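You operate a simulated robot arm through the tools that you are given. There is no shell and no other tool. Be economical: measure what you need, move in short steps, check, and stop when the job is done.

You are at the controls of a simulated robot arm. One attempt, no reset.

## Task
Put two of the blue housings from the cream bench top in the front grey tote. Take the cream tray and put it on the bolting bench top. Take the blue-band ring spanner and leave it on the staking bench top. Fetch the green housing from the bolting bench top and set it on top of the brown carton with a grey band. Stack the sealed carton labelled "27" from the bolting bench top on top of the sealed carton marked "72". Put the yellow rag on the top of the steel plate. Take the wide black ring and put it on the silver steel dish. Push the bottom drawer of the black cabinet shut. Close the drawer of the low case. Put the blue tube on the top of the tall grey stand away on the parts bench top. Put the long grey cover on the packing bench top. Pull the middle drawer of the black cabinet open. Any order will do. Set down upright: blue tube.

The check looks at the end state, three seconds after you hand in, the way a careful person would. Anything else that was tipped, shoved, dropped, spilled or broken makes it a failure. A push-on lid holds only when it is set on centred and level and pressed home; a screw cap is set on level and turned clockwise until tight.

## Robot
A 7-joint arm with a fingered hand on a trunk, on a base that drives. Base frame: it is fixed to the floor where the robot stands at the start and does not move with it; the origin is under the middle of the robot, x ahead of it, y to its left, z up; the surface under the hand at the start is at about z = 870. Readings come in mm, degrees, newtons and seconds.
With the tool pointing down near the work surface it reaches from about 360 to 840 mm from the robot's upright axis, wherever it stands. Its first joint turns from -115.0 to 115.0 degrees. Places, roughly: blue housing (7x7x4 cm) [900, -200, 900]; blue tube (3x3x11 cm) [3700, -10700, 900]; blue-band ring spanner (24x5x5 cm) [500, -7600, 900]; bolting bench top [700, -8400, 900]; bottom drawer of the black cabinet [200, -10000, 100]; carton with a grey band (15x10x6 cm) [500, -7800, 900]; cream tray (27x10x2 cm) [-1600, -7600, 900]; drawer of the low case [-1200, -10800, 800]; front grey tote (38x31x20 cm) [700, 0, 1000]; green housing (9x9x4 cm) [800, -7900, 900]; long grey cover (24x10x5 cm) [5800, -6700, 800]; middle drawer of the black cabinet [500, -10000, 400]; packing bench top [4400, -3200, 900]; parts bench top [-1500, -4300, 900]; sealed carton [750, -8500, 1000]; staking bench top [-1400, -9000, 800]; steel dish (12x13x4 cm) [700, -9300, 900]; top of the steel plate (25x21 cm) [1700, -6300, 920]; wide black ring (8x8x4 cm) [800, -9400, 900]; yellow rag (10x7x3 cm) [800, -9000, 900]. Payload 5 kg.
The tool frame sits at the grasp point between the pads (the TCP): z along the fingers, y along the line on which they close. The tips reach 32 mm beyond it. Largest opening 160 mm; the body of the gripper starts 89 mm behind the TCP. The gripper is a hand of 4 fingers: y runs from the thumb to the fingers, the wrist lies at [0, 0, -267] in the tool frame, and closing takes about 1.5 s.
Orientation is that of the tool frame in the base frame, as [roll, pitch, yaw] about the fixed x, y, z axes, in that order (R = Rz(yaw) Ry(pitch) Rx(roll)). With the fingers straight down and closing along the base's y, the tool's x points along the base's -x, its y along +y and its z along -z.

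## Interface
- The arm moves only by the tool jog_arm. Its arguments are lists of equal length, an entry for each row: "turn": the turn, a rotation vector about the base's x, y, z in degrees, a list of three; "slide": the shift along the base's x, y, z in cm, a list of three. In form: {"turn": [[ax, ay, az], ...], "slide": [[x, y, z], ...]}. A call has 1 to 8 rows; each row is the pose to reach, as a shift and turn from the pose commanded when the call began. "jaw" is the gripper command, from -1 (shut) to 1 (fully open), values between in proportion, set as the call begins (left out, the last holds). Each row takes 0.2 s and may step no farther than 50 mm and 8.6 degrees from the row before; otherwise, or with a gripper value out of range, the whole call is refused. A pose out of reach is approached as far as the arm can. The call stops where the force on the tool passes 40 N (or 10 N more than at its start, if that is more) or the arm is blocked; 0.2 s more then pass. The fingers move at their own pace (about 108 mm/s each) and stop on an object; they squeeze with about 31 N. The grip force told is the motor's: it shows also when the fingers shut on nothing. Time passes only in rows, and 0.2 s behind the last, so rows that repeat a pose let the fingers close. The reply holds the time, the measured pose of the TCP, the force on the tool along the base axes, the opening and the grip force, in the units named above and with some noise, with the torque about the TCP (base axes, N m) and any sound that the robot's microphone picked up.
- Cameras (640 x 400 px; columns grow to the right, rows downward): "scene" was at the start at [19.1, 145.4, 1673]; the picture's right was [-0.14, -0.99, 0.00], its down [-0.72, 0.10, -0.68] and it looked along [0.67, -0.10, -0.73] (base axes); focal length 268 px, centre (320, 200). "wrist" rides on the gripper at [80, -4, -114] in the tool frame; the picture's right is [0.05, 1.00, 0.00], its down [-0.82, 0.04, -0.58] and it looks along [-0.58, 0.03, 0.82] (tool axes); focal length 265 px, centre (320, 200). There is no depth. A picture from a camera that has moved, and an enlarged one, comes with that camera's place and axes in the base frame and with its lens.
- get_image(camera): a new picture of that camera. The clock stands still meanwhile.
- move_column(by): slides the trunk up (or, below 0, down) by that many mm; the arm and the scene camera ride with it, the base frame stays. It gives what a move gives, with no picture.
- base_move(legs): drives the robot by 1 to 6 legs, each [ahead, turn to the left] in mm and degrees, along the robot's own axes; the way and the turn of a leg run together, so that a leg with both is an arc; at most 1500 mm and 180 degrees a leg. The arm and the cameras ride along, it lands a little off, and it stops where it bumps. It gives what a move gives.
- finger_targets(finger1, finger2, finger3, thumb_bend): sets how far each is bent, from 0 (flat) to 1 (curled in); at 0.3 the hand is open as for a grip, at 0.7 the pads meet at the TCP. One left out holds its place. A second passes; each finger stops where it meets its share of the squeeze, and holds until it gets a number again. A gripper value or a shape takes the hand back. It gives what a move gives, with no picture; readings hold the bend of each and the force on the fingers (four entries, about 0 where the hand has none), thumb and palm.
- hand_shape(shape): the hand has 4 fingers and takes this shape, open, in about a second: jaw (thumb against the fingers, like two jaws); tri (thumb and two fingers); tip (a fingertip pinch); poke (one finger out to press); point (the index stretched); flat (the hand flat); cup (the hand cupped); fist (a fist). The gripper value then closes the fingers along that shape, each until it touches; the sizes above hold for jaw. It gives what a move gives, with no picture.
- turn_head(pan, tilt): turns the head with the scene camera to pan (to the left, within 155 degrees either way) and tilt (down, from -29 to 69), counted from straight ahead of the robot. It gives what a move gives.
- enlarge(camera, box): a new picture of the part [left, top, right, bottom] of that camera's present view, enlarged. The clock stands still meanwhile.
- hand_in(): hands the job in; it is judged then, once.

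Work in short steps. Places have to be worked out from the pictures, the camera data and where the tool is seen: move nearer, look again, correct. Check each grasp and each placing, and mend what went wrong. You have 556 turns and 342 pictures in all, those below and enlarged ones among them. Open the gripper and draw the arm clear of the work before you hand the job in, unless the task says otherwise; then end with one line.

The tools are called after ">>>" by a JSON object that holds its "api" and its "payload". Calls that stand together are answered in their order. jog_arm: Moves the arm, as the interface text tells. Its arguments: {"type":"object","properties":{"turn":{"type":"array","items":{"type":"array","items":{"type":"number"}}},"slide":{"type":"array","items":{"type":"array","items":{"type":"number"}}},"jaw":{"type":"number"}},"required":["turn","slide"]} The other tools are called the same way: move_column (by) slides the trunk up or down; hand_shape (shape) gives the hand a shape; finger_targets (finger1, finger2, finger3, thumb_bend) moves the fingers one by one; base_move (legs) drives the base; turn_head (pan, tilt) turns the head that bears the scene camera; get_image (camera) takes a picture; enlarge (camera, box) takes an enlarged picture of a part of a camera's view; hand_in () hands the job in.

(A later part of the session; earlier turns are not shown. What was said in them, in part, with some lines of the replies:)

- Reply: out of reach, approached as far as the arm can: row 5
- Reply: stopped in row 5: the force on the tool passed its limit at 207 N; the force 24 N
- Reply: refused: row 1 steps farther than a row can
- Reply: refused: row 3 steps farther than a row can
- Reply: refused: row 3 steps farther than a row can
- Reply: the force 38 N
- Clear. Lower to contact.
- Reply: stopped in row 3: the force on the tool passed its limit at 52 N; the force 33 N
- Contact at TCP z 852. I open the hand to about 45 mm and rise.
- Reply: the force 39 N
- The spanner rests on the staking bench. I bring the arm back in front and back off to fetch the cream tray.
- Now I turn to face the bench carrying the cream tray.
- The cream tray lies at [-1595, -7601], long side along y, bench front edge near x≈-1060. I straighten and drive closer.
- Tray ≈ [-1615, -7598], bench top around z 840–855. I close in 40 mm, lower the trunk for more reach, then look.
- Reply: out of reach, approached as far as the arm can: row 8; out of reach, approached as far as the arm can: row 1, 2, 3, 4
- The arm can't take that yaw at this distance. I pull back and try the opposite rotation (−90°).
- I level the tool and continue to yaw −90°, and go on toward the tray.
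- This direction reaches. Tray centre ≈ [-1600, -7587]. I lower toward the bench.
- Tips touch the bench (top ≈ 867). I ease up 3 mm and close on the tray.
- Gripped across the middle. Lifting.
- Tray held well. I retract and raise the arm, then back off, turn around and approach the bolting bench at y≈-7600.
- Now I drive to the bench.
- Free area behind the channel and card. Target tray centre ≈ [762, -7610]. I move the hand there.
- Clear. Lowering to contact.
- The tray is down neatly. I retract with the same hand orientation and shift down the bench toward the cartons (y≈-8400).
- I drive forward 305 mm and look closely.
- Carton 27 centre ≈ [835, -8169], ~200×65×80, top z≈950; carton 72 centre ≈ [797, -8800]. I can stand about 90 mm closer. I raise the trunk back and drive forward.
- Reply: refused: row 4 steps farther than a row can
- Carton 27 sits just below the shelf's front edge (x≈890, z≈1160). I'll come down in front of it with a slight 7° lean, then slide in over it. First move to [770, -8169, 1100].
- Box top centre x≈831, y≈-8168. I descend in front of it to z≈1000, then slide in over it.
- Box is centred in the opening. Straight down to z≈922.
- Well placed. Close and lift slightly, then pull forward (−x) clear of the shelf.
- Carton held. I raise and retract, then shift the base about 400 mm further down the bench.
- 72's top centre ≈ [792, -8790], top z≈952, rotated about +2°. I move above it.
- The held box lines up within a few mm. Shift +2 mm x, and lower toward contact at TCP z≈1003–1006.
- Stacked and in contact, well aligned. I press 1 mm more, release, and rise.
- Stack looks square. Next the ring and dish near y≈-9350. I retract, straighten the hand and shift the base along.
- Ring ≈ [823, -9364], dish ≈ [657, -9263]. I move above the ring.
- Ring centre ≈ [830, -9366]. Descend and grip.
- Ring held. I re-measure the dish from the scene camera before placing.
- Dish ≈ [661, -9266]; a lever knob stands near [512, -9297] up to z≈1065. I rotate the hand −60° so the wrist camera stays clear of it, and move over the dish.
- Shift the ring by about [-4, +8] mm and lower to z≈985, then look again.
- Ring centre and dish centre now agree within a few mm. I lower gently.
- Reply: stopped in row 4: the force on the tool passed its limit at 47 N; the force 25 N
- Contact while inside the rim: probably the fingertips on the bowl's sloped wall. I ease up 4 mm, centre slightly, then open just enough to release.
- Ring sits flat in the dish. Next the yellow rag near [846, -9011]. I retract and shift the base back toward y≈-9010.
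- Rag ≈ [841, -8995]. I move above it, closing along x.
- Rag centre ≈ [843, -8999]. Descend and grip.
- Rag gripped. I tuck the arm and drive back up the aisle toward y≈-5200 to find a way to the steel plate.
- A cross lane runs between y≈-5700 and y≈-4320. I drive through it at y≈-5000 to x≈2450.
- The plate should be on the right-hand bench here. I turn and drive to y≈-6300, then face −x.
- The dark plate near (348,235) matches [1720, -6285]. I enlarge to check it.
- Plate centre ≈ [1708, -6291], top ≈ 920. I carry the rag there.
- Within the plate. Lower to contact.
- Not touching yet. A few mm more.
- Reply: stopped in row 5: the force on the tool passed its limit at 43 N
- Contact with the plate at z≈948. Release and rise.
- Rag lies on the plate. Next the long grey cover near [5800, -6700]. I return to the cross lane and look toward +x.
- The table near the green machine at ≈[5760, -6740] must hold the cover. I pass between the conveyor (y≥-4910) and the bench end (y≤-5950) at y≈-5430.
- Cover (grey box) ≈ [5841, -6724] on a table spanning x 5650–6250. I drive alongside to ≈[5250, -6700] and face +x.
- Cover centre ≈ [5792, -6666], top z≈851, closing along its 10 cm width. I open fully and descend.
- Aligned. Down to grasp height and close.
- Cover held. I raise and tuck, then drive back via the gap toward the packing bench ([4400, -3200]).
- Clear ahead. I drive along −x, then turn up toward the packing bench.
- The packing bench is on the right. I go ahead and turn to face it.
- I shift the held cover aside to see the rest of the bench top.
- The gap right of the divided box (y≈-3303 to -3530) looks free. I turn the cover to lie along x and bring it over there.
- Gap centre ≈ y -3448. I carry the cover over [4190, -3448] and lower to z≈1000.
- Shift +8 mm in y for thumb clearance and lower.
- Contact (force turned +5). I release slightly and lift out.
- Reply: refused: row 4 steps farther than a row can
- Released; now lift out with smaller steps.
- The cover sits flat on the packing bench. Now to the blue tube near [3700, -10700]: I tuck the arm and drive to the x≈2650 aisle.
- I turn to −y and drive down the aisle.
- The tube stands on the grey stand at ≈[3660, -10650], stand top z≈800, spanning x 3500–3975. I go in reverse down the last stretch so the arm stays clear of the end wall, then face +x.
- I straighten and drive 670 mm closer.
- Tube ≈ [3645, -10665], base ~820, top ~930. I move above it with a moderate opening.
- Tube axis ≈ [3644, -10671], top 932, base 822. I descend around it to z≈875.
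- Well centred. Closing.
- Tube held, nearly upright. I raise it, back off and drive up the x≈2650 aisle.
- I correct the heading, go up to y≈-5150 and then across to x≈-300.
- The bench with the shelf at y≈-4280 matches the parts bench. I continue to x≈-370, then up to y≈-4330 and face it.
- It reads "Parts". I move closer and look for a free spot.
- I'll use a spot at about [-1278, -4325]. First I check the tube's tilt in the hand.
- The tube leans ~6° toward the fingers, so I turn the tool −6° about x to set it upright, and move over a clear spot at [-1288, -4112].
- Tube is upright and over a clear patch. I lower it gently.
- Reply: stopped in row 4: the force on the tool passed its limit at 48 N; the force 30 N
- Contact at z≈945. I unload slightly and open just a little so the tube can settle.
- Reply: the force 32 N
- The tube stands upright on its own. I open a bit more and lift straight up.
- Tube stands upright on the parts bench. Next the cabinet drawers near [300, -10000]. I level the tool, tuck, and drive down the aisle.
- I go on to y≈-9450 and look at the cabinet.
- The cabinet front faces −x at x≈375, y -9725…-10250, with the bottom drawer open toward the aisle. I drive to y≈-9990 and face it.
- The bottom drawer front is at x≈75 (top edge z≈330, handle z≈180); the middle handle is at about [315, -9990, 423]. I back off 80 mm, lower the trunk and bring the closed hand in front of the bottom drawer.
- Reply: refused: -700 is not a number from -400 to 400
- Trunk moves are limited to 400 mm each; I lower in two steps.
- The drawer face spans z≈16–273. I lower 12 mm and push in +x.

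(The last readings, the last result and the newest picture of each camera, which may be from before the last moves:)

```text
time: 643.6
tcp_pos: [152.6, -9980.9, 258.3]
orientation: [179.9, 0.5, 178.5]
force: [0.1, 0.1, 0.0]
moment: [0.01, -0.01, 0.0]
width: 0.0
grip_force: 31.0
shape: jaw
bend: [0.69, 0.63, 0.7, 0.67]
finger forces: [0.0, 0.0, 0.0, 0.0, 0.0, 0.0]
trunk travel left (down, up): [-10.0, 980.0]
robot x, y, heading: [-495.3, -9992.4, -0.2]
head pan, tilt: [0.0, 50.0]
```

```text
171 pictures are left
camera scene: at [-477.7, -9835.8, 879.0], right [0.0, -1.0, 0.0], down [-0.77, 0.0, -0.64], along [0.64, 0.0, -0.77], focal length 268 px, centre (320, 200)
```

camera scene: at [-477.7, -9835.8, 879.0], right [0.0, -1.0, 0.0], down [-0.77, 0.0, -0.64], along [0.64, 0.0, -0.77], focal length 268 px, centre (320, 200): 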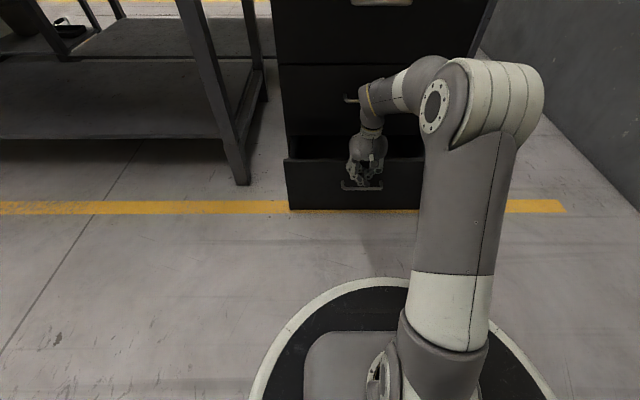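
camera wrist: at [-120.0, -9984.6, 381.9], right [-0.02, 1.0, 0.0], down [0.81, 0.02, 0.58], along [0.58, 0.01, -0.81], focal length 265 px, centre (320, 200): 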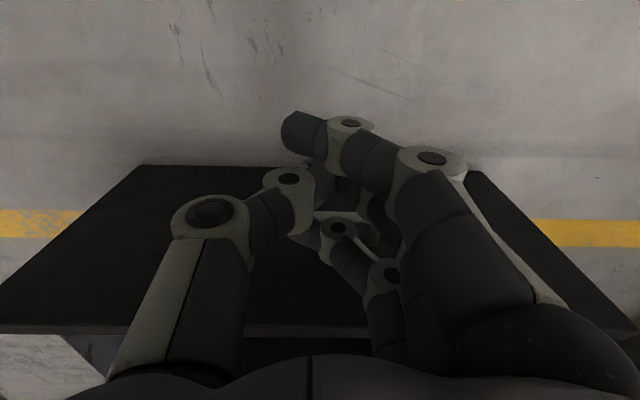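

The drawer is closing. To keep the palm clear of the middle handle I back off 2 cm, tilt the hand forward 30°, then finish the push.

>>> {"api": "jog_arm", "payload": {"turn": [[0, -7.5, 0], [0, -15, 0], [0, -22.5, 0], [0, -30, 0]], "slide": [[-2, 0, 0], [-3, 0, 0], [-3, 0, 0], [-3, 0, -0.5]]}}

>>> {"api": "jog_arm", "payload": {"turn": [[0, 0, 0], [0, 0, 0], [0, 0, 0], [0, 0, 0], [0, 0, 0], [0, 0, 0], [0, 0, 0], [0, 0, 0]], "slide": [[2.5, 0, 0], [5, 0, 0], [7.5, 0, 0], [10, 0, 0], [12.5, 0, 0], [15, 0, 0], [17, 0, 0], [19, 0, 0]]}}

>>> {"api": "get_image", "payload": {"camera": "scene"}}

```text
time: 644.6
tcp_pos: [121.7, -9981.3, 251.6]
orientation: [178.9, 30.6, 178.2]
force: [0.0, -1.6, 0.8]
moment: [-0.01, 0.01, 0.0]
width: 0.0
grip_force: 31.3
shape: jaw
bend: [0.69, 0.63, 0.7, 0.67]
finger forces: [0.0, 0.0, 0.0, 0.0, 0.1, 0.0]
trunk travel left (down, up): [-10.0, 980.0]
robot x, y, heading: [-498.9, -9993.0, -0.2]
head pan, tilt: [0.0, 50.0]
```

```text
time: 646.5
tcp_pos: [303.4, -9976.1, 243.1]
orientation: [178.4, 29.2, 177.8]
force: [-13.0, 1.0, 0.8]
moment: [-0.07, -0.06, -0.26]
width: 0.0
grip_force: 31.1
shape: jaw
bend: [0.69, 0.63, 0.72, 0.67]
finger forces: [0.0, 0.0, 13.2, 0.1, 0.0, 0.0]
trunk travel left (down, up): [-10.0, 980.0]
robot x, y, heading: [-496.2, -9992.8, -0.4]
head pan, tilt: [0.0, 50.0]
stopped in row 8: the force on the tool passed its limit at 48 N (the readings are from after the stop); the commanded pose is now the measured one
```

```text
170 pictures are left
camera scene: at [-478.6, -9835.7, 879.1], right [0.0, -1.0, 0.0], down [-0.77, 0.0, -0.64], along [0.64, 0.0, -0.77], focal length 268 px, centre (320, 200)
```

scene: 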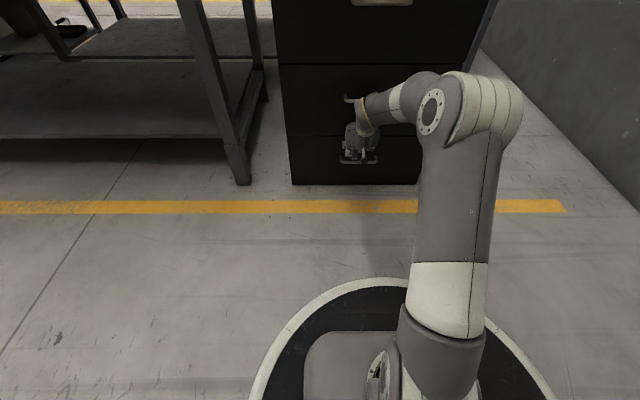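

Strong resistance at the end: it should be shut. I draw back and check.

>>> {"api": "jog_arm", "payload": {"turn": [[0, 0, 0], [0, 0, 0], [0, 0, 0], [0, 0, 0], [0, 0, 0]], "slide": [[-4, 0, 0], [-8, 0, 0], [-12, 0, 0], [-16, 4, 0], [-20, 8, 0]]}}

>>> {"api": "turn_head", "payload": {"pan": 0, "tilt": 35}}

>>> {"api": "get_image", "payload": {"camera": "scene"}}

```text
refused: row 4 steps farther than a row can; nothing moved
```

```text
time: 647.2
tcp_pos: [303.1, -9976.3, 242.8]
orientation: [178.6, 29.3, 178.0]
force: [-24.8, 3.0, -1.8]
moment: [0.04, 0.06, -0.49]
width: 0.0
grip_force: 30.7
shape: jaw
bend: [0.69, 0.63, 0.72, 0.67]
finger forces: [0.0, 0.0, 24.3, 0.0, 0.0, 0.0]
trunk travel left (down, up): [-10.0, 980.0]
robot x, y, heading: [-495.1, -9992.2, -0.0]
head pan, tilt: [0.0, 35.0]
```

```text
169 pictures are left
camera scene: at [-467.5, -9835.7, 900.7], right [0.0, -1.0, 0.0], down [-0.57, 0.0, -0.82], along [0.82, 0.0, -0.57], focal length 268 px, centre (320, 200)
```

scene: 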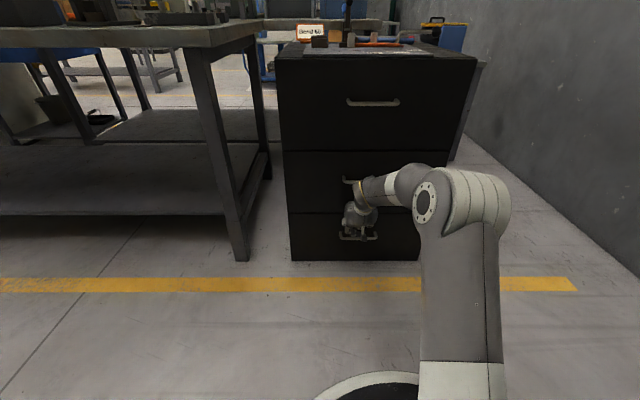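

Face is flush with the others. I draw back.

>>> {"api": "jog_arm", "payload": {"turn": [[0, 0, 0], [0, 0, 0], [0, 0, 0], [0, 0, 0], [0, 0, 0]], "slide": [[-4, 0, 0], [-8, 0, 0], [-12, 0, 0], [-16, 2, 0], [-20, 4, 0]], "jaw": 0.4}}

>>> {"api": "get_image", "payload": {"camera": "scene"}}

>>> {"api": "get_image", "payload": {"camera": "wrist"}}

```text
time: 648.4
tcp_pos: [103.4, -9937.0, 245.6]
orientation: [178.6, 29.6, 178.1]
force: [0.0, 0.2, -0.4]
moment: [0.0, -0.01, -0.01]
width: 111.5
grip_force: 0.0
shape: jaw
bend: [0.67, 0.67, 0.67, 0.63]
finger forces: [0.0, 0.0, 0.1, 0.1, 0.0, 0.0]
trunk travel left (down, up): [-10.0, 980.0]
robot x, y, heading: [-494.0, -9991.8, -0.3]
head pan, tilt: [0.0, 35.0]
```

```text
168 pictures are left
camera scene: at [-467.0, -9835.8, 900.7], right [0.0, -1.0, 0.0], down [-0.57, 0.0, -0.82], along [0.82, 0.0, -0.57], focal length 268 px, centre (320, 200)
```

scene: 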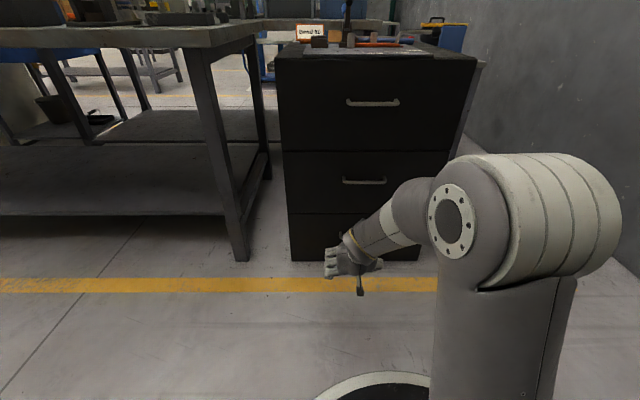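

```text
167 pictures are left
camera wrist: at [-21.6, -9940.8, 305.3], right [-0.02, 1.0, 0.0], down [0.43, 0.01, 0.9], along [0.9, 0.02, -0.43], focal length 265 px, centre (320, 200)
```

wrist: 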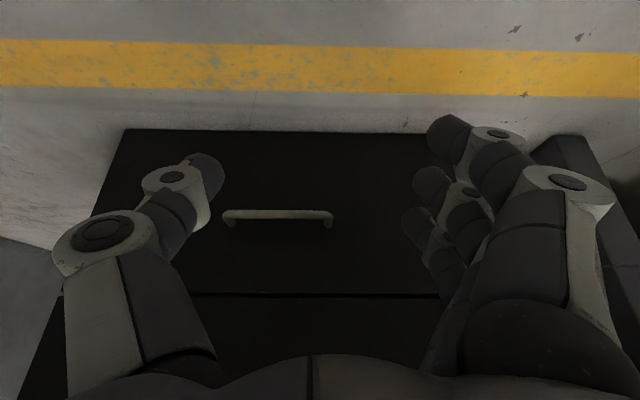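

Bottom drawer is shut. Now for the middle handle (≈[310, -9987, 432], a horizontal bar): I back off, raise the trunk 200 mm and pitch the hand to point horizontally at it.

>>> {"api": "base_move", "payload": {"legs": [[-230, 0]]}}

>>> {"api": "move_column", "payload": {"by": 250}}

>>> {"api": "jog_arm", "payload": {"turn": [[0, -7.5, 0], [0, -15, 0], [0, -22.5, 0], [0, -30, 0], [0, -37.5, 0], [0, -45, 0], [0, -52.5, 0], [0, -60, 0]], "slide": [[2, 0, 0], [4, 0, 0], [6, -1, 0], [8, -2, 0], [10, -3, -1], [12, -4, -2], [14, -5, -3], [16, -5, -4]]}}

>>> {"api": "get_image", "payload": {"camera": "scene"}}

```text
time: 650.2
tcp_pos: [-127.3, -9938.0, 246.8]
orientation: [178.6, 29.4, 177.9]
force: [0.6, -0.4, 0.7]
moment: [0.03, -0.01, 0.01]
width: 111.6
grip_force: 0.0
shape: jaw
bend: [0.67, 0.67, 0.67, 0.63]
finger forces: [0.0, 0.0, 0.1, 0.0, 0.0, 0.0]
trunk travel left (down, up): [-10.0, 980.0]
robot x, y, heading: [-729.8, -9989.9, -0.3]
head pan, tilt: [0.0, 35.0]
```

```text
time: 652.7
tcp_pos: [-127.5, -9937.4, 497.2]
orientation: [178.6, 29.5, 178.0]
force: [-0.6, -0.7, 0.8]
moment: [-0.05, 0.01, 0.03]
width: 111.6
grip_force: 0.0
shape: jaw
bend: [0.67, 0.67, 0.67, 0.63]
finger forces: [0.0, 0.1, 0.1, 0.0, 0.0, 0.1]
trunk travel left (down, up): [-260.0, 730.0]
robot x, y, heading: [-729.5, -9993.2, -0.4]
head pan, tilt: [0.0, 35.0]
```

```text
time: 654.5
tcp_pos: [30.7, -9987.7, 456.8]
orientation: [101.2, 88.2, 101.6]
force: [0.3, -0.2, -0.6]
moment: [0.02, 0.04, -0.03]
width: 112.0
grip_force: 0.2
shape: jaw
bend: [0.67, 0.67, 0.67, 0.63]
finger forces: [0.1, 0.1, 0.0, 0.1, 0.1, 0.0]
trunk travel left (down, up): [-260.0, 730.0]
robot x, y, heading: [-725.7, -9994.2, -0.1]
head pan, tilt: [0.0, 35.0]
```

```text
166 pictures are left
camera scene: at [-699.7, -9835.0, 1150.9], right [0.0, -1.0, 0.0], down [-0.57, 0.0, -0.82], along [0.82, 0.0, -0.57], focal length 268 px, centre (320, 200)
```

scene: 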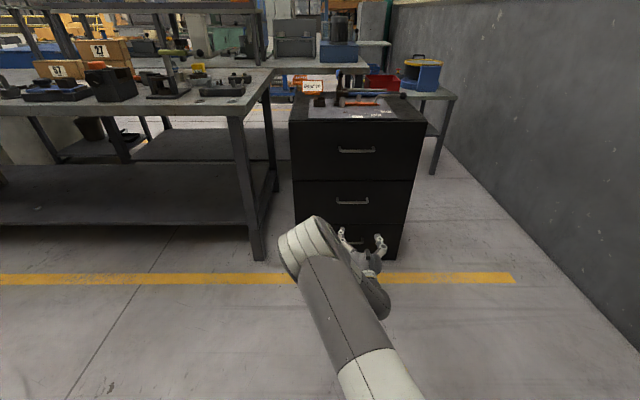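

The hand is horizontal. Now I roll it +90° about x so it closes vertically.

>>> {"api": "jog_arm", "payload": {"turn": [[8, 0, 0], [16, 0, 0], [24, 0, 0], [32, 0, 0], [40, 0, 0], [48, 0, 0], [56, 0, 0], [64, 0, 0]], "slide": [[0, 0, 0], [0, 0, 0], [0, 0, 0], [0, 0, 0], [0, 0, 0], [0, 0, 0], [0, 0, 0], [0, 0, 0]]}}

>>> {"api": "jog_arm", "payload": {"turn": [[8, 0, 0], [16, 0, 0], [24, 0, 0], [26, 0, 0]], "slide": [[0, 0, 0], [0, 0, 0], [0, 0, 0], [0, 0, 0]]}}

>>> {"api": "get_image", "payload": {"camera": "wrist"}}

>>> {"api": "get_image", "payload": {"camera": "scene"}}

```text
time: 656.3
tcp_pos: [31.8, -9988.0, 455.5]
orientation: [89.9, 24.1, 90.6]
force: [0.4, 0.1, 0.0]
moment: [-0.01, -0.03, -0.01]
width: 112.1
grip_force: 0.1
shape: jaw
bend: [0.67, 0.67, 0.67, 0.63]
finger forces: [0.0, 0.0, 0.0, 0.1, 0.0, 0.0]
trunk travel left (down, up): [-260.0, 730.0]
robot x, y, heading: [-725.1, -9995.6, -0.4]
head pan, tilt: [0.0, 35.0]
```

```text
time: 657.3
tcp_pos: [33.1, -9987.0, 457.6]
orientation: [89.6, -1.9, 90.5]
force: [-0.2, 0.1, -0.6]
moment: [0.0, 0.02, -0.01]
width: 112.2
grip_force: 0.0
shape: jaw
bend: [0.67, 0.67, 0.67, 0.63]
finger forces: [0.0, 0.0, 0.0, 0.1, 0.0, 0.0]
trunk travel left (down, up): [-260.0, 730.0]
robot x, y, heading: [-726.3, -9996.9, -0.0]
head pan, tilt: [0.0, 35.0]
```

```text
165 pictures are left
camera wrist: at [-81.9, -9908.1, 453.8], right [-0.01, 0.02, 1.0], down [-0.57, -0.82, 0.01], along [0.82, -0.57, 0.02], focal length 265 px, centre (320, 200)
```

wrist: 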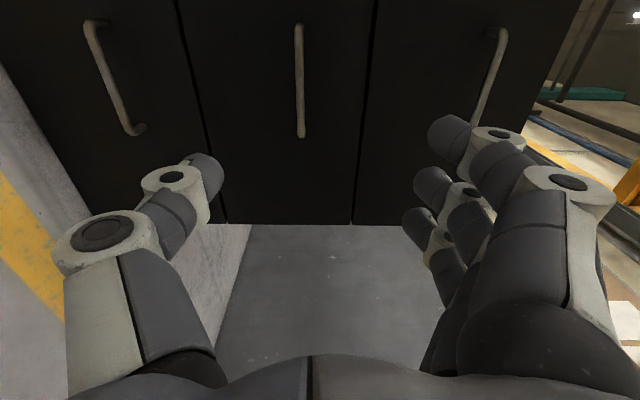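

```text
164 pictures are left
camera scene: at [-699.2, -9835.0, 1150.8], right [0.0, -1.0, 0.0], down [-0.57, 0.0, -0.82], along [0.82, 0.0, -0.57], focal length 268 px, centre (320, 200)
```

scene: 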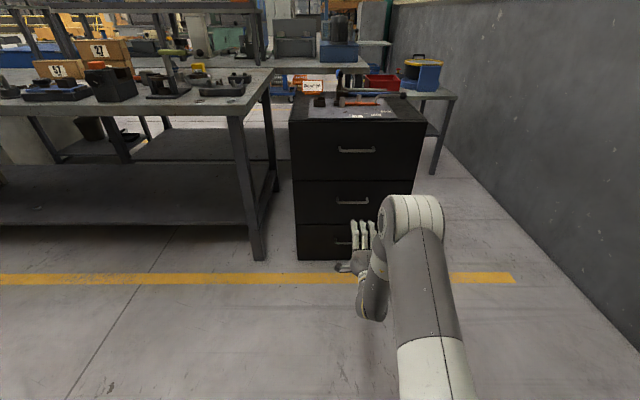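

Bar at z≈434, y -9918…-10062. I level with it and advance until the fingertips are just short of the face.

>>> {"api": "jog_arm", "payload": {"turn": [[0, 0, 0], [0, 0, 0], [0, 0, 0], [0, 0, 0], [0, 0, 0]], "slide": [[4.5, -0.1, -1], [9, -0.2, -2.3], [13.5, -0.3, -2.3], [17.5, -0.3, -2.3], [21, -0.3, -2.3]]}}

>>> {"api": "get_image", "payload": {"camera": "wrist"}}

```text
time: 658.5
tcp_pos: [243.9, -9986.9, 434.3]
orientation: [89.6, -1.9, 90.5]
force: [0.1, -0.3, -0.1]
moment: [0.0, 0.02, 0.04]
width: 111.6
grip_force: 0.0
shape: jaw
bend: [0.67, 0.67, 0.67, 0.63]
finger forces: [0.1, 0.0, 0.1, 0.0, 0.0, 0.0]
trunk travel left (down, up): [-260.0, 730.0]
robot x, y, heading: [-730.0, -9992.8, -0.2]
head pan, tilt: [0.0, 35.0]
```

```text
163 pictures are left
camera wrist: at [129.8, -9908.6, 431.1], right [-0.01, 0.02, 1.0], down [-0.57, -0.82, 0.01], along [0.82, -0.57, 0.02], focal length 265 px, centre (320, 200)
```

wrist: 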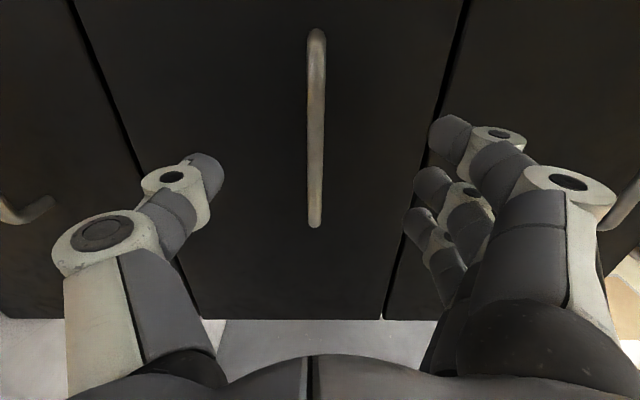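

Bar at x≈309, z≈432. Advance to x≈293 and close on it.

>>> {"api": "jog_arm", "payload": {"turn": [[0, 0, 0], [0, 0, 0], [0, 0, 0]], "slide": [[2, -0.2, -0.2], [4, -0.2, -0.2], [4.9, -0.2, -0.2]]}}

>>> {"api": "jog_arm", "payload": {"turn": [[0, 0, 0], [0, 0, 0], [0, 0, 0], [0, 0, 0], [0, 0, 0], [0, 0, 0], [0, 0, 0]], "slide": [[0, 0, 0], [0, 0, 0], [0, 0, 0], [0, 0, 0], [0, 0, 0], [0, 0, 0], [0, 0, 0]], "jaw": -1}}

>>> {"api": "get_image", "payload": {"camera": "wrist"}}

```text
time: 659.3
tcp_pos: [290.4, -9989.6, 430.7]
orientation: [89.6, -1.7, 90.4]
force: [-0.3, -0.3, 0.5]
moment: [0.03, 0.0, -0.01]
width: 112.3
grip_force: 0.1
shape: jaw
bend: [0.67, 0.67, 0.67, 0.63]
finger forces: [0.0, 0.0, 0.0, 0.0, 0.0, 0.0]
trunk travel left (down, up): [-260.0, 730.0]
robot x, y, heading: [-727.0, -9989.7, -0.2]
head pan, tilt: [0.0, 35.0]
```

```text
time: 660.9
tcp_pos: [289.5, -9991.7, 431.7]
orientation: [89.6, -1.9, 90.5]
force: [2.0, -0.1, -0.6]
moment: [-0.03, 0.01, 0.0]
width: 7.0
grip_force: 30.7
shape: jaw
bend: [0.71, 0.71, 0.71, 0.7]
finger forces: [9.1, 9.2, 9.1, 0.0, 27.2, 0.0]
trunk travel left (down, up): [-260.0, 730.0]
robot x, y, heading: [-728.5, -9992.4, -0.7]
head pan, tilt: [0.0, 35.0]
```

```text
162 pictures are left
camera wrist: at [176.3, -9912.0, 428.5], right [-0.01, 0.02, 1.0], down [-0.57, -0.82, 0.01], along [0.82, -0.57, 0.02], focal length 265 px, centre (320, 200)
```

wrist: 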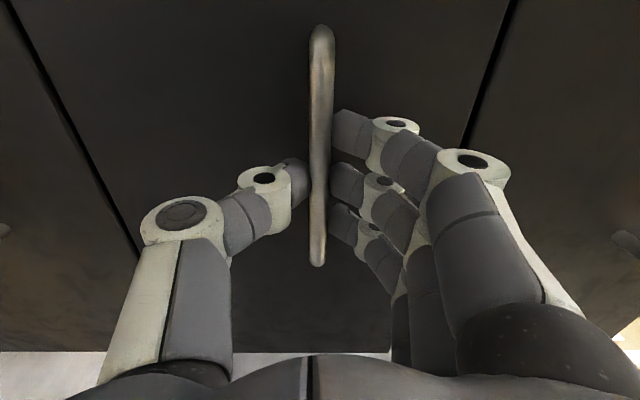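

The bar is gripped. I pull straight back.

>>> {"api": "jog_arm", "payload": {"turn": [[0, 0, 0], [0, 0, 0], [0, 0, 0], [0, 0, 0], [0, 0, 0], [0, 0, 0], [0, 0, 0], [0, 0, 0]], "slide": [[-2, 0, 0], [-5, 0, 0], [-8, 0, 0], [-11, 0, 0], [-14, 0, 0], [-17, 0, 0], [-20, 0, 0], [-23, 0, 0]]}}

>>> {"api": "get_image", "payload": {"camera": "wrist"}}

>>> {"api": "get_image", "payload": {"camera": "scene"}}

```text
time: 662.7
tcp_pos: [61.2, -9991.1, 430.4]
orientation: [89.6, -1.8, 90.6]
force: [0.4, 5.4, 0.4]
moment: [-0.04, -0.03, 0.1]
width: 6.9
grip_force: 31.2
shape: jaw
bend: [0.71, 0.71, 0.71, 0.71]
finger forces: [9.4, 9.6, 9.6, 0.0, 28.4, 0.0]
trunk travel left (down, up): [-260.0, 730.0]
robot x, y, heading: [-729.4, -9991.7, -0.2]
head pan, tilt: [0.0, 35.0]
```

```text
161 pictures are left
camera wrist: at [-52.1, -9912.5, 428.3], right [-0.01, 0.02, 1.0], down [-0.57, -0.82, 0.01], along [0.82, -0.57, 0.02], focal length 265 px, centre (320, 200)
```

wrist: 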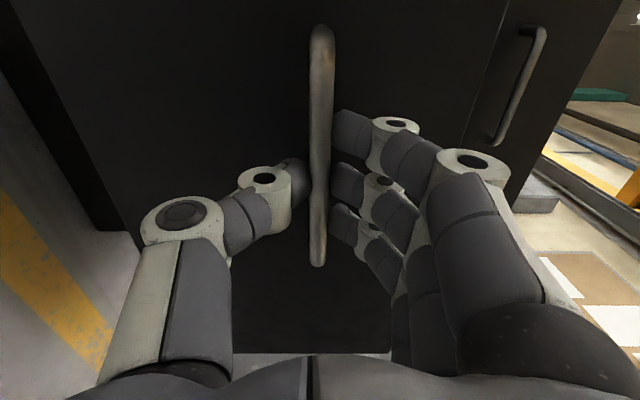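

```text
160 pictures are left
camera scene: at [-699.2, -9834.8, 1150.7], right [0.0, -1.0, 0.0], down [-0.57, 0.0, -0.82], along [0.82, 0.0, -0.57], focal length 268 px, centre (320, 200)
```

scene: 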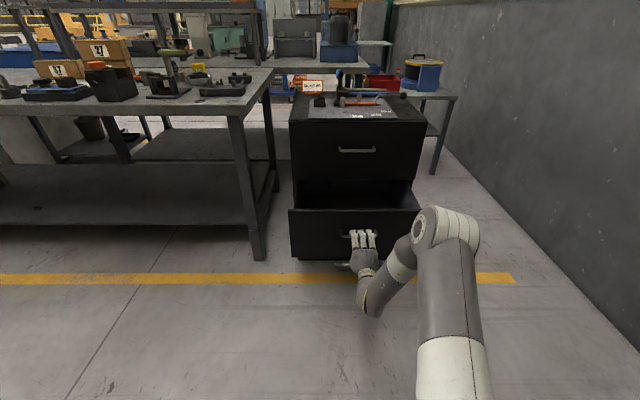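

Open by ~230 mm. I pull a little further toward its stop.

>>> {"api": "jog_arm", "payload": {"turn": [[0, 0, 0], [0, 0, 0], [0, 0, 0], [0, 0, 0]], "slide": [[-2, 0, 0], [-4, 0, 0], [-6, 0, 0], [-8, 0, 0]]}}

```text
time: 663.7
tcp_pos: [-18.9, -9990.1, 431.9]
orientation: [89.6, -1.8, 90.7]
force: [0.6, 9.1, 2.1]
moment: [-0.05, -0.08, 0.13]
width: 7.0
grip_force: 31.1
shape: jaw
bend: [0.71, 0.71, 0.71, 0.71]
finger forces: [9.7, 10.0, 9.9, 0.0, 28.2, 0.0]
trunk travel left (down, up): [-260.0, 730.0]
robot x, y, heading: [-729.1, -9994.7, -0.2]
head pan, tilt: [0.0, 35.0]
```

Open ~310 mm. Release the bar and back away with the base.

>>> {"api": "jog_arm", "payload": {"turn": [[0, 0, 0], [0, 0, 0], [0, 0, 0], [0, 0, 0]], "slide": [[0, 0, 0], [0, 0, 0], [0, 0, 0], [0, 0, 0]], "jaw": 0.4}}

>>> {"api": "base_move", "payload": {"legs": [[-150, 0]]}}

>>> {"api": "get_image", "payload": {"camera": "scene"}}

>>> {"api": "get_image", "payload": {"camera": "wrist"}}

```text
time: 664.7
tcp_pos: [-19.0, -9992.6, 432.4]
orientation: [89.7, -1.8, 90.5]
force: [0.9, -0.1, 0.1]
moment: [0.02, 0.01, 0.01]
width: 111.6
grip_force: 0.1
shape: jaw
bend: [0.67, 0.67, 0.67, 0.63]
finger forces: [0.1, 0.0, 0.1, 0.0, 0.0, 0.1]
trunk travel left (down, up): [-260.0, 730.0]
robot x, y, heading: [-730.3, -9990.1, 0.0]
head pan, tilt: [0.0, 35.0]
```

```text
time: 666.1
tcp_pos: [-158.9, -9997.0, 431.6]
orientation: [89.6, -1.8, 90.2]
force: [0.7, 0.2, -1.2]
moment: [0.03, 0.0, -0.02]
width: 111.8
grip_force: 0.0
shape: jaw
bend: [0.67, 0.67, 0.67, 0.63]
finger forces: [0.0, 0.1, 0.1, 0.1, 0.1, 0.1]
trunk travel left (down, up): [-260.0, 730.0]
robot x, y, heading: [-866.6, -9995.2, -2.3]
head pan, tilt: [0.0, 35.0]
```

```text
159 pictures are left
camera scene: at [-833.3, -9841.5, 1150.8], right [-0.04, -1.0, 0.0], down [-0.57, 0.02, -0.82], along [0.82, -0.03, -0.57], focal length 268 px, centre (320, 200)
```

scene: 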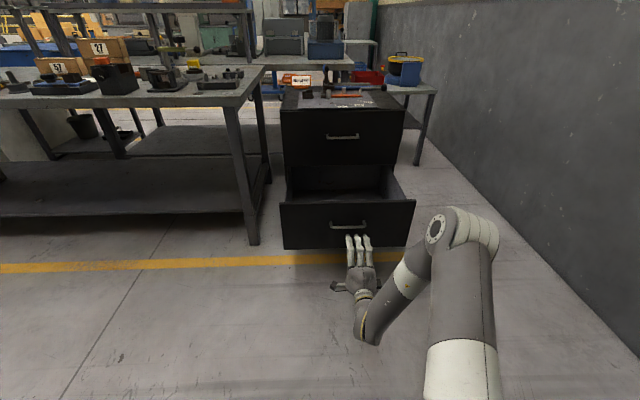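

```text
158 pictures are left
camera wrist: at [-272.5, -9917.4, 428.0], right [-0.01, 0.02, 1.0], down [-0.57, -0.82, 0.01], along [0.82, -0.57, 0.02], focal length 265 px, centre (320, 200)
```

wrist: 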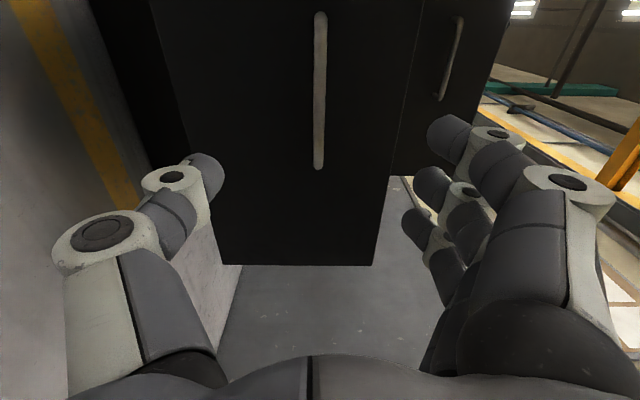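

Middle drawer stands open, bottom shut. I come forward off the rear bench, raise the trunk and bring the hand back to pointing down.

>>> {"api": "base_move", "payload": {"legs": [[120, 2]]}}

>>> {"api": "move_column", "payload": {"by": 400}}

>>> {"api": "move_column", "payload": {"by": 140}}

>>> {"api": "jog_arm", "payload": {"turn": [[-8, 0, 0], [-16, 0, 0], [-24, 0, 0], [-32, 0, 0], [-40, 0, 0], [-48, 0, 0], [-56, 0, 0], [-64, 0, 0]], "slide": [[0, 0, 0], [0, 0, 0], [0, 0, 0], [0, 0, 0], [0, 0, 0], [0, 0, 0], [0, 0, 0], [0, 0, 0]]}}

>>> {"api": "jog_arm", "payload": {"turn": [[-8, 0, 0], [-16, 0, 0], [-24, 0, 0], [-27, 0, 0]], "slide": [[0, 0, 0], [0, 0, 0], [0, 0, 0], [0, 0, 0]]}}

>>> {"api": "jog_arm", "payload": {"turn": [[0, 8, 0], [0, 16, 0], [0, 24, 0], [0, 32, 0], [0, 40, 0], [0, 48, 0], [0, 56, 0], [0, 64, 0]], "slide": [[-1, 0, 0], [-2, 0, 0], [-4, 0, 1], [-6, 0, 2], [-8, 0, 3], [-10, 0, 4], [-12, 0, 5], [-14, 0, 6]]}}

>>> {"api": "jog_arm", "payload": {"turn": [[0, 8, 0], [0, 16, 0], [0, 24, 0], [0, 26, 0]], "slide": [[-1, 0, 1], [-2, 0, 2], [-3, 0, 3], [-4, 0, 4]]}}

```text
time: 667.4
tcp_pos: [-39.1, -9973.5, 431.8]
orientation: [89.6, -1.8, 92.3]
force: [-0.7, -0.1, 0.1]
moment: [0.01, 0.02, 0.0]
width: 111.7
grip_force: 0.0
shape: jaw
bend: [0.67, 0.67, 0.67, 0.63]
finger forces: [0.0, 0.1, 0.1, 0.0, 0.1, 0.0]
trunk travel left (down, up): [-260.0, 730.0]
robot x, y, heading: [-748.5, -9999.0, -0.1]
head pan, tilt: [0.0, 35.0]
```

```text
time: 671.2
tcp_pos: [-39.1, -9972.3, 831.5]
orientation: [89.6, -1.8, 92.2]
force: [-0.2, -0.4, 0.4]
moment: [0.0, 0.01, -0.02]
width: 111.4
grip_force: 0.1
shape: jaw
bend: [0.67, 0.67, 0.67, 0.63]
finger forces: [0.0, 0.1, 0.0, 0.1, 0.0, 0.0]
trunk travel left (down, up): [-660.0, 330.0]
robot x, y, heading: [-745.7, -9998.3, -0.1]
head pan, tilt: [0.0, 35.0]
```

```text
time: 672.9
tcp_pos: [-40.0, -9972.0, 970.7]
orientation: [89.6, -1.7, 92.3]
force: [-0.4, -0.1, -0.1]
moment: [-0.01, 0.01, 0.0]
width: 111.8
grip_force: 0.1
shape: jaw
bend: [0.67, 0.67, 0.67, 0.63]
finger forces: [0.0, 0.1, 0.1, 0.0, 0.0, 0.1]
trunk travel left (down, up): [-800.0, 190.0]
robot x, y, heading: [-746.0, -9995.9, -0.2]
head pan, tilt: [0.0, 35.0]
```

```text
time: 674.6
tcp_pos: [-39.8, -9973.3, 971.4]
orientation: [94.2, 62.4, 94.9]
force: [-0.5, -0.1, 0.2]
moment: [0.0, 0.0, -0.02]
width: 111.9
grip_force: 0.1
shape: jaw
bend: [0.67, 0.67, 0.67, 0.63]
finger forces: [0.1, 0.1, 0.0, 0.0, 0.0, 0.0]
trunk travel left (down, up): [-800.0, 190.0]
robot x, y, heading: [-751.5, -9999.3, -0.4]
head pan, tilt: [0.0, 35.0]
```

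```text
time: 675.6
tcp_pos: [-39.2, -9973.0, 971.5]
orientation: [163.8, 87.6, 164.2]
force: [-0.1, -0.7, -0.9]
moment: [0.0, -0.02, 0.03]
width: 112.0
grip_force: 0.1
shape: jaw
bend: [0.67, 0.67, 0.67, 0.63]
finger forces: [0.0, 0.0, 0.0, 0.1, 0.0, 0.0]
trunk travel left (down, up): [-800.0, 190.0]
robot x, y, heading: [-750.2, -9997.9, -0.1]
head pan, tilt: [0.0, 35.0]
```

```text
time: 677.5
tcp_pos: [-180.7, -9974.2, 1031.5]
orientation: [179.2, 23.6, 179.1]
force: [-0.5, -0.7, -0.8]
moment: [0.07, 0.01, 0.03]
width: 112.0
grip_force: 0.1
shape: jaw
bend: [0.67, 0.67, 0.67, 0.63]
finger forces: [0.1, 0.0, 0.0, 0.0, 0.0, 0.0]
trunk travel left (down, up): [-800.0, 190.0]
robot x, y, heading: [-746.8, -10002.2, -0.2]
head pan, tilt: [0.0, 35.0]
```

```text
time: 678.5
tcp_pos: [-218.9, -9973.5, 1071.7]
orientation: [179.7, -2.5, 179.2]
force: [0.3, 1.3, -0.1]
moment: [-0.02, -0.01, -0.01]
width: 111.8
grip_force: 0.1
shape: jaw
bend: [0.67, 0.67, 0.67, 0.63]
finger forces: [0.0, 0.0, 0.0, 0.1, 0.0, 0.1]
trunk travel left (down, up): [-800.0, 190.0]
robot x, y, heading: [-750.1, -10000.7, -0.1]
head pan, tilt: [0.0, 35.0]
```

Hand is vertical again. I look back-right for the low case at [-1200, -10800].

>>> {"api": "turn_head", "payload": {"pan": -125, "tilt": 35}}

>>> {"api": "get_image", "payload": {"camera": "scene"}}

```text
time: 680.5
tcp_pos: [-220.4, -9973.2, 1070.3]
orientation: [179.7, -2.3, 179.2]
force: [0.4, -0.6, 0.3]
moment: [0.03, -0.02, 0.0]
width: 111.7
grip_force: 0.0
shape: jaw
bend: [0.67, 0.67, 0.67, 0.63]
finger forces: [0.0, 0.1, 0.1, 0.0, 0.0, 0.0]
trunk travel left (down, up): [-800.0, 190.0]
robot x, y, heading: [-748.1, -9997.8, -0.1]
head pan, tilt: [-125.0, 35.0]
```

```text
157 pictures are left
camera scene: at [-858.1, -9914.6, 1690.8], right [-0.82, 0.58, 0.0], down [0.33, 0.47, -0.82], along [-0.47, -0.67, -0.57], focal length 268 px, centre (320, 200)
```

scene: 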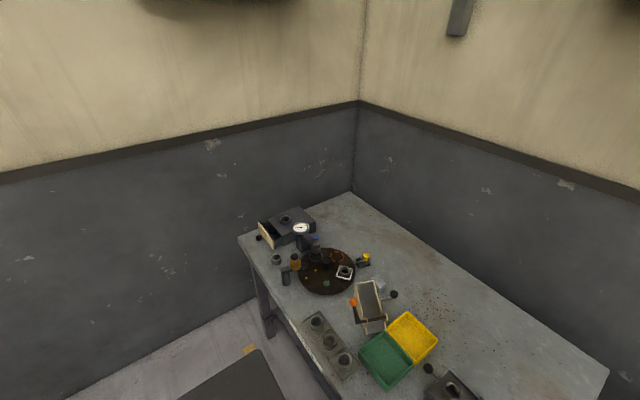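

The low case is on the far end of that bench, drawer sticking out toward +x. I enlarge it.

>>> {"api": "enlarge", "payload": {"camera": "scene", "box": [220, 180, 380, 300]}}

```text
3.33 times, centred on (300, 240) of scene
camera zoom: at [-858.1, -9914.6, 1690.8], right [-0.82, 0.58, 0.0], down [0.33, 0.47, -0.82], along [-0.47, -0.67, -0.57], focal length 892 px, centre (387, 67)
```

zoom: 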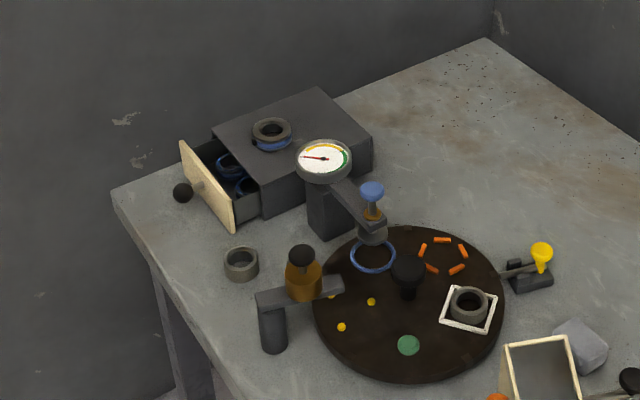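

The drawer front is at x≈-1180 (y -10885…-10736), knob at ≈[-1144, -10812, 855]; it stands out ~50 mm. I manoeuvre: forward, turn left, reverse to y≈-10700, then face −x.

>>> {"api": "base_move", "payload": {"legs": [[170, 0], [0, 90], [-720, 0], [0, 90]]}}

>>> {"api": "turn_head", "payload": {"pan": 0, "tilt": 45}}

>>> {"api": "get_image", "payload": {"camera": "scene"}}

>>> {"api": "get_image", "payload": {"camera": "wrist"}}

```text
time: 693.2
tcp_pos: [-1092.2, -10765.4, 1071.3]
orientation: [179.7, -2.3, 1.4]
force: [0.0, 0.1, 0.6]
moment: [0.03, 0.02, 0.01]
width: 112.1
grip_force: 0.1
shape: jaw
bend: [0.67, 0.67, 0.67, 0.63]
finger forces: [0.0, 0.0, 0.1, 0.0, 0.0, 0.0]
trunk travel left (down, up): [-800.0, 190.0]
robot x, y, heading: [-566.2, -10718.5, -178.0]
head pan, tilt: [-125.0, 35.0]
```

```text
time: 695.3
tcp_pos: [-1092.5, -10766.2, 1070.1]
orientation: [179.7, -2.2, 1.5]
force: [-0.8, -0.2, 0.5]
moment: [0.0, 0.01, 0.03]
width: 112.0
grip_force: 0.1
shape: jaw
bend: [0.67, 0.67, 0.67, 0.63]
finger forces: [0.1, 0.0, 0.0, 0.0, 0.0, 0.1]
trunk travel left (down, up): [-800.0, 190.0]
robot x, y, heading: [-564.5, -10720.3, -178.0]
head pan, tilt: [0.0, 45.0]
```

```text
155 pictures are left
camera scene: at [-580.6, -10875.7, 1675.9], right [-0.04, 1.0, 0.0], down [0.71, 0.03, -0.71], along [-0.71, -0.03, -0.71], focal length 268 px, centre (320, 200)
```

scene: 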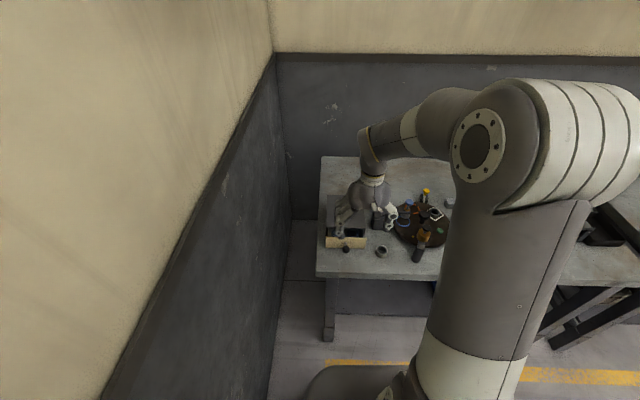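

```text
154 pictures are left
camera wrist: at [-1016.8, -10759.2, 1188.0], right [0.08, -1.0, 0.01], down [-0.84, -0.06, 0.54], along [-0.54, -0.05, -0.84], focal length 265 px, centre (320, 200)
```

wrist: 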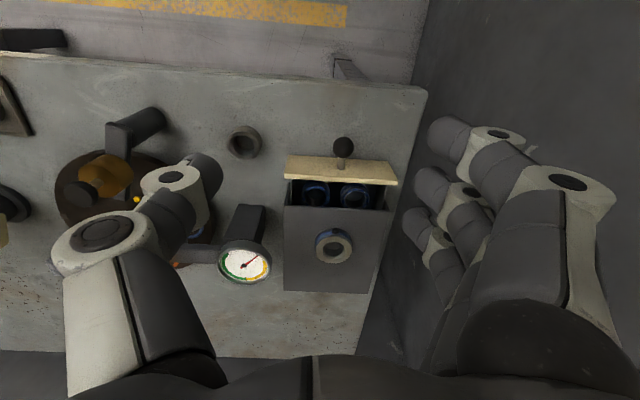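

Knob ≈ [-1146, -10803]. I close the hand, shift to y=-10803 in front of the knob and lower to z≈868.

>>> {"api": "jog_arm", "payload": {"turn": [[0, 0, 0], [0, 0, 0], [0, 0, 0], [0, 0, 0], [0, 0, 0], [0, 0, 0]], "slide": [[2, -1.5, -3], [2.5, -3.7, -6.5], [2.5, -3.7, -11], [2.5, -3.7, -15], [2.5, -3.7, -18.5], [2.5, -3.7, -20.2]], "jaw": -1}}

>>> {"api": "get_image", "payload": {"camera": "wrist"}}

>>> {"api": "enlarge", "payload": {"camera": "scene", "box": [290, 160, 470, 300]}}

```text
time: 696.7
tcp_pos: [-1066.1, -10803.0, 871.0]
orientation: [179.7, -2.4, 1.4]
force: [0.2, -0.6, -0.1]
moment: [0.03, 0.02, -0.02]
width: 0.2
grip_force: 30.9
shape: jaw
bend: [0.69, 0.63, 0.69, 0.67]
finger forces: [0.0, 0.0, 0.0, 0.1, 0.0, 0.1]
trunk travel left (down, up): [-800.0, 190.0]
robot x, y, heading: [-564.8, -10719.7, -178.0]
head pan, tilt: [0.0, 45.0]
```

```text
153 pictures are left
camera wrist: at [-990.7, -10796.4, 987.2], right [0.08, -1.0, 0.01], down [-0.84, -0.06, 0.54], along [-0.54, -0.05, -0.84], focal length 265 px, centre (320, 200)
```

wrist: 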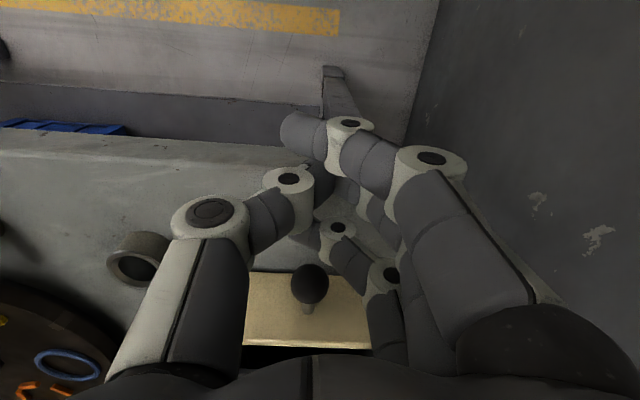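

```text
2.86 times, centred on (380, 230) of scene
camera zoom: at [-580.8, -10875.7, 1676.0], right [-0.04, 1.0, 0.0], down [0.71, 0.03, -0.71], along [-0.71, -0.03, -0.71], focal length 765 px, centre (149, 114)
```

zoom: 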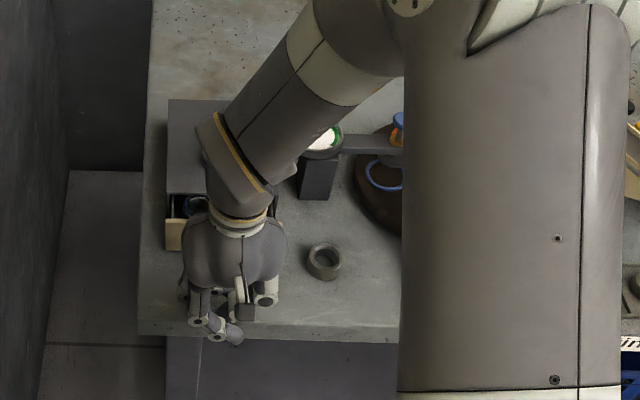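

Knob at z≈860 lies right in front of the fingers. I push in −x in small steps.

>>> {"api": "jog_arm", "payload": {"turn": [[0, 0, 0], [0, 0, 0], [0, 0, 0], [0, 0, 0], [0, 0, 0], [0, 0, 0], [0, 0, 0], [0, 0, 0]], "slide": [[-1.5, 0, 0], [-3, 0, 0], [-4.3, 0, 0], [-5.6, 0, 0], [-6.9, 0, 0], [-8.2, 0, 0], [-9.4, 0, 0], [-10.4, 0, 0]]}}

>>> {"api": "get_image", "payload": {"camera": "wrist"}}

```text
time: 698.1
tcp_pos: [-1134.1, -10804.7, 866.9]
orientation: [179.6, -3.9, 1.3]
force: [18.3, -1.4, 9.7]
moment: [0.05, 0.19, 0.02]
width: 0.1
grip_force: 31.0
shape: jaw
bend: [0.69, 0.63, 0.71, 0.67]
finger forces: [0.0, 0.0, 17.2, 0.1, 0.1, 0.0]
trunk travel left (down, up): [-800.0, 190.0]
robot x, y, heading: [-566.4, -10717.8, -177.8]
head pan, tilt: [0.0, 45.0]
stopped in row 7: the force on the tool passed its limit at 48 N (the readings are from after the stop); the commanded pose is now the measured one
```

```text
151 pictures are left
camera wrist: at [-1061.7, -10798.3, 984.1], right [0.07, -1.0, 0.01], down [-0.85, -0.06, 0.52], along [-0.52, -0.05, -0.85], focal length 265 px, centre (320, 200)
```

wrist: 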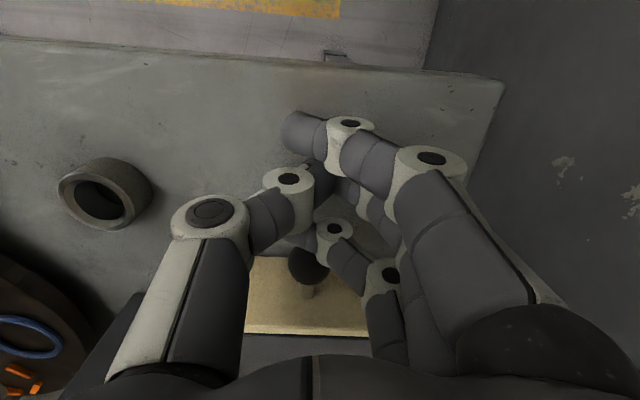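

Resistance and the front looks flush with the case. I back off, rise and verify.

>>> {"api": "jog_arm", "payload": {"turn": [[0, 0, 0], [0, 0, 0], [0, 0, 0], [0, 0, 0], [0, 0, 0], [0, 0, 0]], "slide": [[2.5, 0, 0], [5, 0, 0], [5.5, 0, 4.5], [5.5, 1, 9], [5.5, 2, 13.5], [5.5, 4, 18]]}}

>>> {"api": "get_image", "payload": {"camera": "wrist"}}

>>> {"api": "enlarge", "payload": {"camera": "scene", "box": [290, 160, 470, 300]}}

```text
time: 699.5
tcp_pos: [-1084.5, -10762.7, 1046.6]
orientation: [179.8, -3.5, 1.2]
force: [0.8, -0.1, 0.0]
moment: [0.0, -0.02, -0.01]
width: 0.0
grip_force: 31.0
shape: jaw
bend: [0.69, 0.63, 0.7, 0.67]
finger forces: [0.0, 0.1, 0.0, 0.0, 0.0, 0.0]
trunk travel left (down, up): [-800.0, 190.0]
robot x, y, heading: [-565.7, -10719.6, -177.7]
head pan, tilt: [0.0, 45.0]
```

```text
150 pictures are left
camera wrist: at [-1011.2, -10757.3, 1165.1], right [0.07, -1.0, 0.01], down [-0.85, -0.06, 0.53], along [-0.53, -0.05, -0.85], focal length 265 px, centre (320, 200)
```

wrist: 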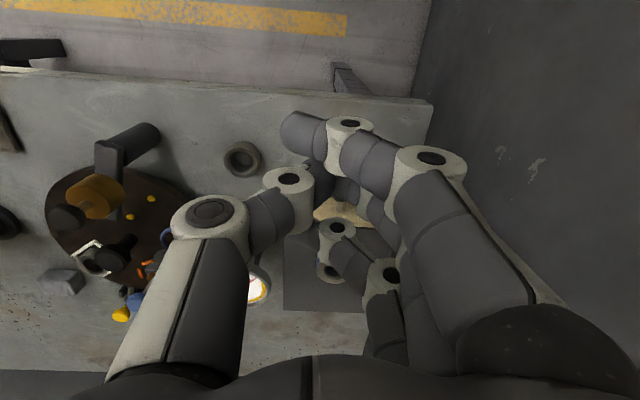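

```text
2.86 times, centred on (380, 230) of scene
camera zoom: at [-579.0, -10875.2, 1675.9], right [-0.04, 1.0, 0.0], down [0.71, 0.03, -0.71], along [-0.71, -0.03, -0.71], focal length 765 px, centre (149, 114)
```

zoom: 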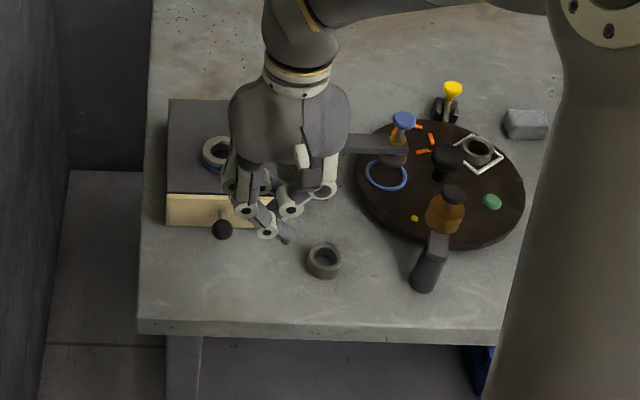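

The drawer is flush. I open the gripper, retract the arm clear, and take a last look at the neighbouring bench and cabinet.

>>> {"api": "jog_arm", "payload": {"turn": [[0, 0, 0], [0, 0, 0], [0, 0, 0], [0, 0, 0]], "slide": [[1, 1, 4], [2, 2, 8], [3, 3, 12], [4, 4, 16]], "jaw": 1}}

>>> {"api": "base_move", "payload": {"legs": [[0, -88], [500, 0]]}}

>>> {"api": "turn_head", "payload": {"pan": 45, "tilt": 30}}

>>> {"api": "get_image", "payload": {"camera": "scene"}}

>>> {"api": "turn_head", "payload": {"pan": -70, "tilt": 40}}

>>> {"api": "get_image", "payload": {"camera": "scene"}}

```text
time: 700.5
tcp_pos: [-1042.1, -10722.1, 1207.7]
orientation: [179.7, -3.6, 1.4]
force: [0.4, 0.0, -0.4]
moment: [-0.01, 0.01, -0.01]
width: 160.0
grip_force: 0.1
shape: jaw
bend: [0.3, 0.3, 0.3, 0.3]
finger forces: [0.1, 0.1, 0.0, 0.0, 0.1, 0.0]
trunk travel left (down, up): [-800.0, 190.0]
robot x, y, heading: [-560.0, -10717.1, -177.9]
head pan, tilt: [0.0, 45.0]
```

```text
time: 707.2
tcp_pos: [-622.5, -9746.5, 1206.4]
orientation: [179.6, -3.5, -86.6]
force: [0.0, 0.7, -1.0]
moment: [-0.06, 0.01, -0.02]
width: 160.1
grip_force: 0.0
shape: jaw
bend: [0.3, 0.3, 0.3, 0.3]
finger forces: [0.1, 0.1, 0.0, 0.1, 0.1, 0.0]
trunk travel left (down, up): [-800.0, 190.0]
robot x, y, heading: [-603.2, -10226.1, 94.3]
head pan, tilt: [0.0, 45.0]
```

```text
time: 708.3
tcp_pos: [-623.6, -9747.3, 1207.8]
orientation: [179.7, -3.6, -86.7]
force: [-0.2, 0.3, 0.5]
moment: [-0.03, -0.02, 0.02]
width: 160.1
grip_force: 0.1
shape: jaw
bend: [0.3, 0.3, 0.3, 0.3]
finger forces: [0.0, 0.1, 0.0, 0.1, 0.0, 0.1]
trunk travel left (down, up): [-800.0, 190.0]
robot x, y, heading: [-601.8, -10227.9, 94.2]
head pan, tilt: [45.0, 30.0]
```

```text
148 pictures are left
camera scene: at [-822.3, -10237.2, 1698.5], right [0.65, 0.76, 0.0], down [0.38, -0.33, -0.87], along [-0.66, 0.57, -0.5], focal length 268 px, centre (320, 200)
```

scene: 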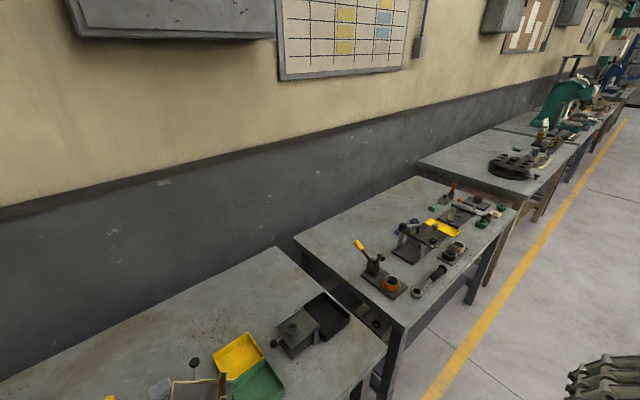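

```text
time: 710.2
tcp_pos: [-623.6, -9746.5, 1206.7]
orientation: [179.7, -3.5, -86.6]
force: [0.4, 0.3, -0.3]
moment: [-0.01, 0.01, -0.01]
width: 159.9
grip_force: 0.0
shape: jaw
bend: [0.3, 0.3, 0.3, 0.3]
finger forces: [0.0, 0.0, 0.0, 0.1, 0.0, 0.0]
trunk travel left (down, up): [-800.0, 190.0]
robot x, y, heading: [-600.3, -10225.4, 94.1]
head pan, tilt: [-70.0, 40.0]
```

```text
147 pictures are left
camera scene: at [-676.4, -10261.5, 1683.2], right [0.41, -0.91, 0.0], down [-0.59, -0.26, -0.77], along [0.7, 0.31, -0.64], focal length 268 px, centre (320, 200)
```

scene: 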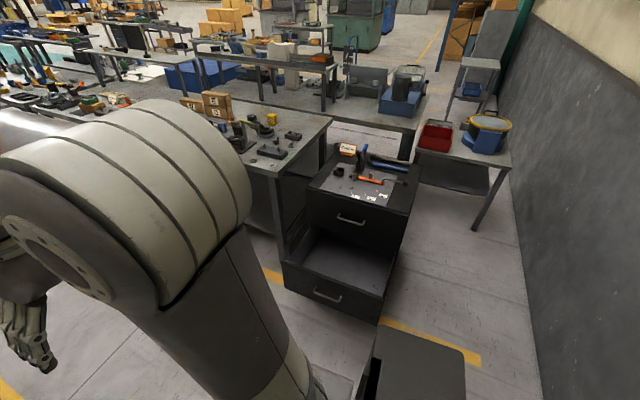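

The spanner, cabinet drawers and low case are all as intended, and the gripper is open with the arm clear. Handing in.

>>> {"api": "hand_in", "payload": {}}

```text
The job is handed in.
```

All twelve tasks are done and the job is handed in. The brown carton with the grey band got nudged a few mm while I was fetching the spanner.
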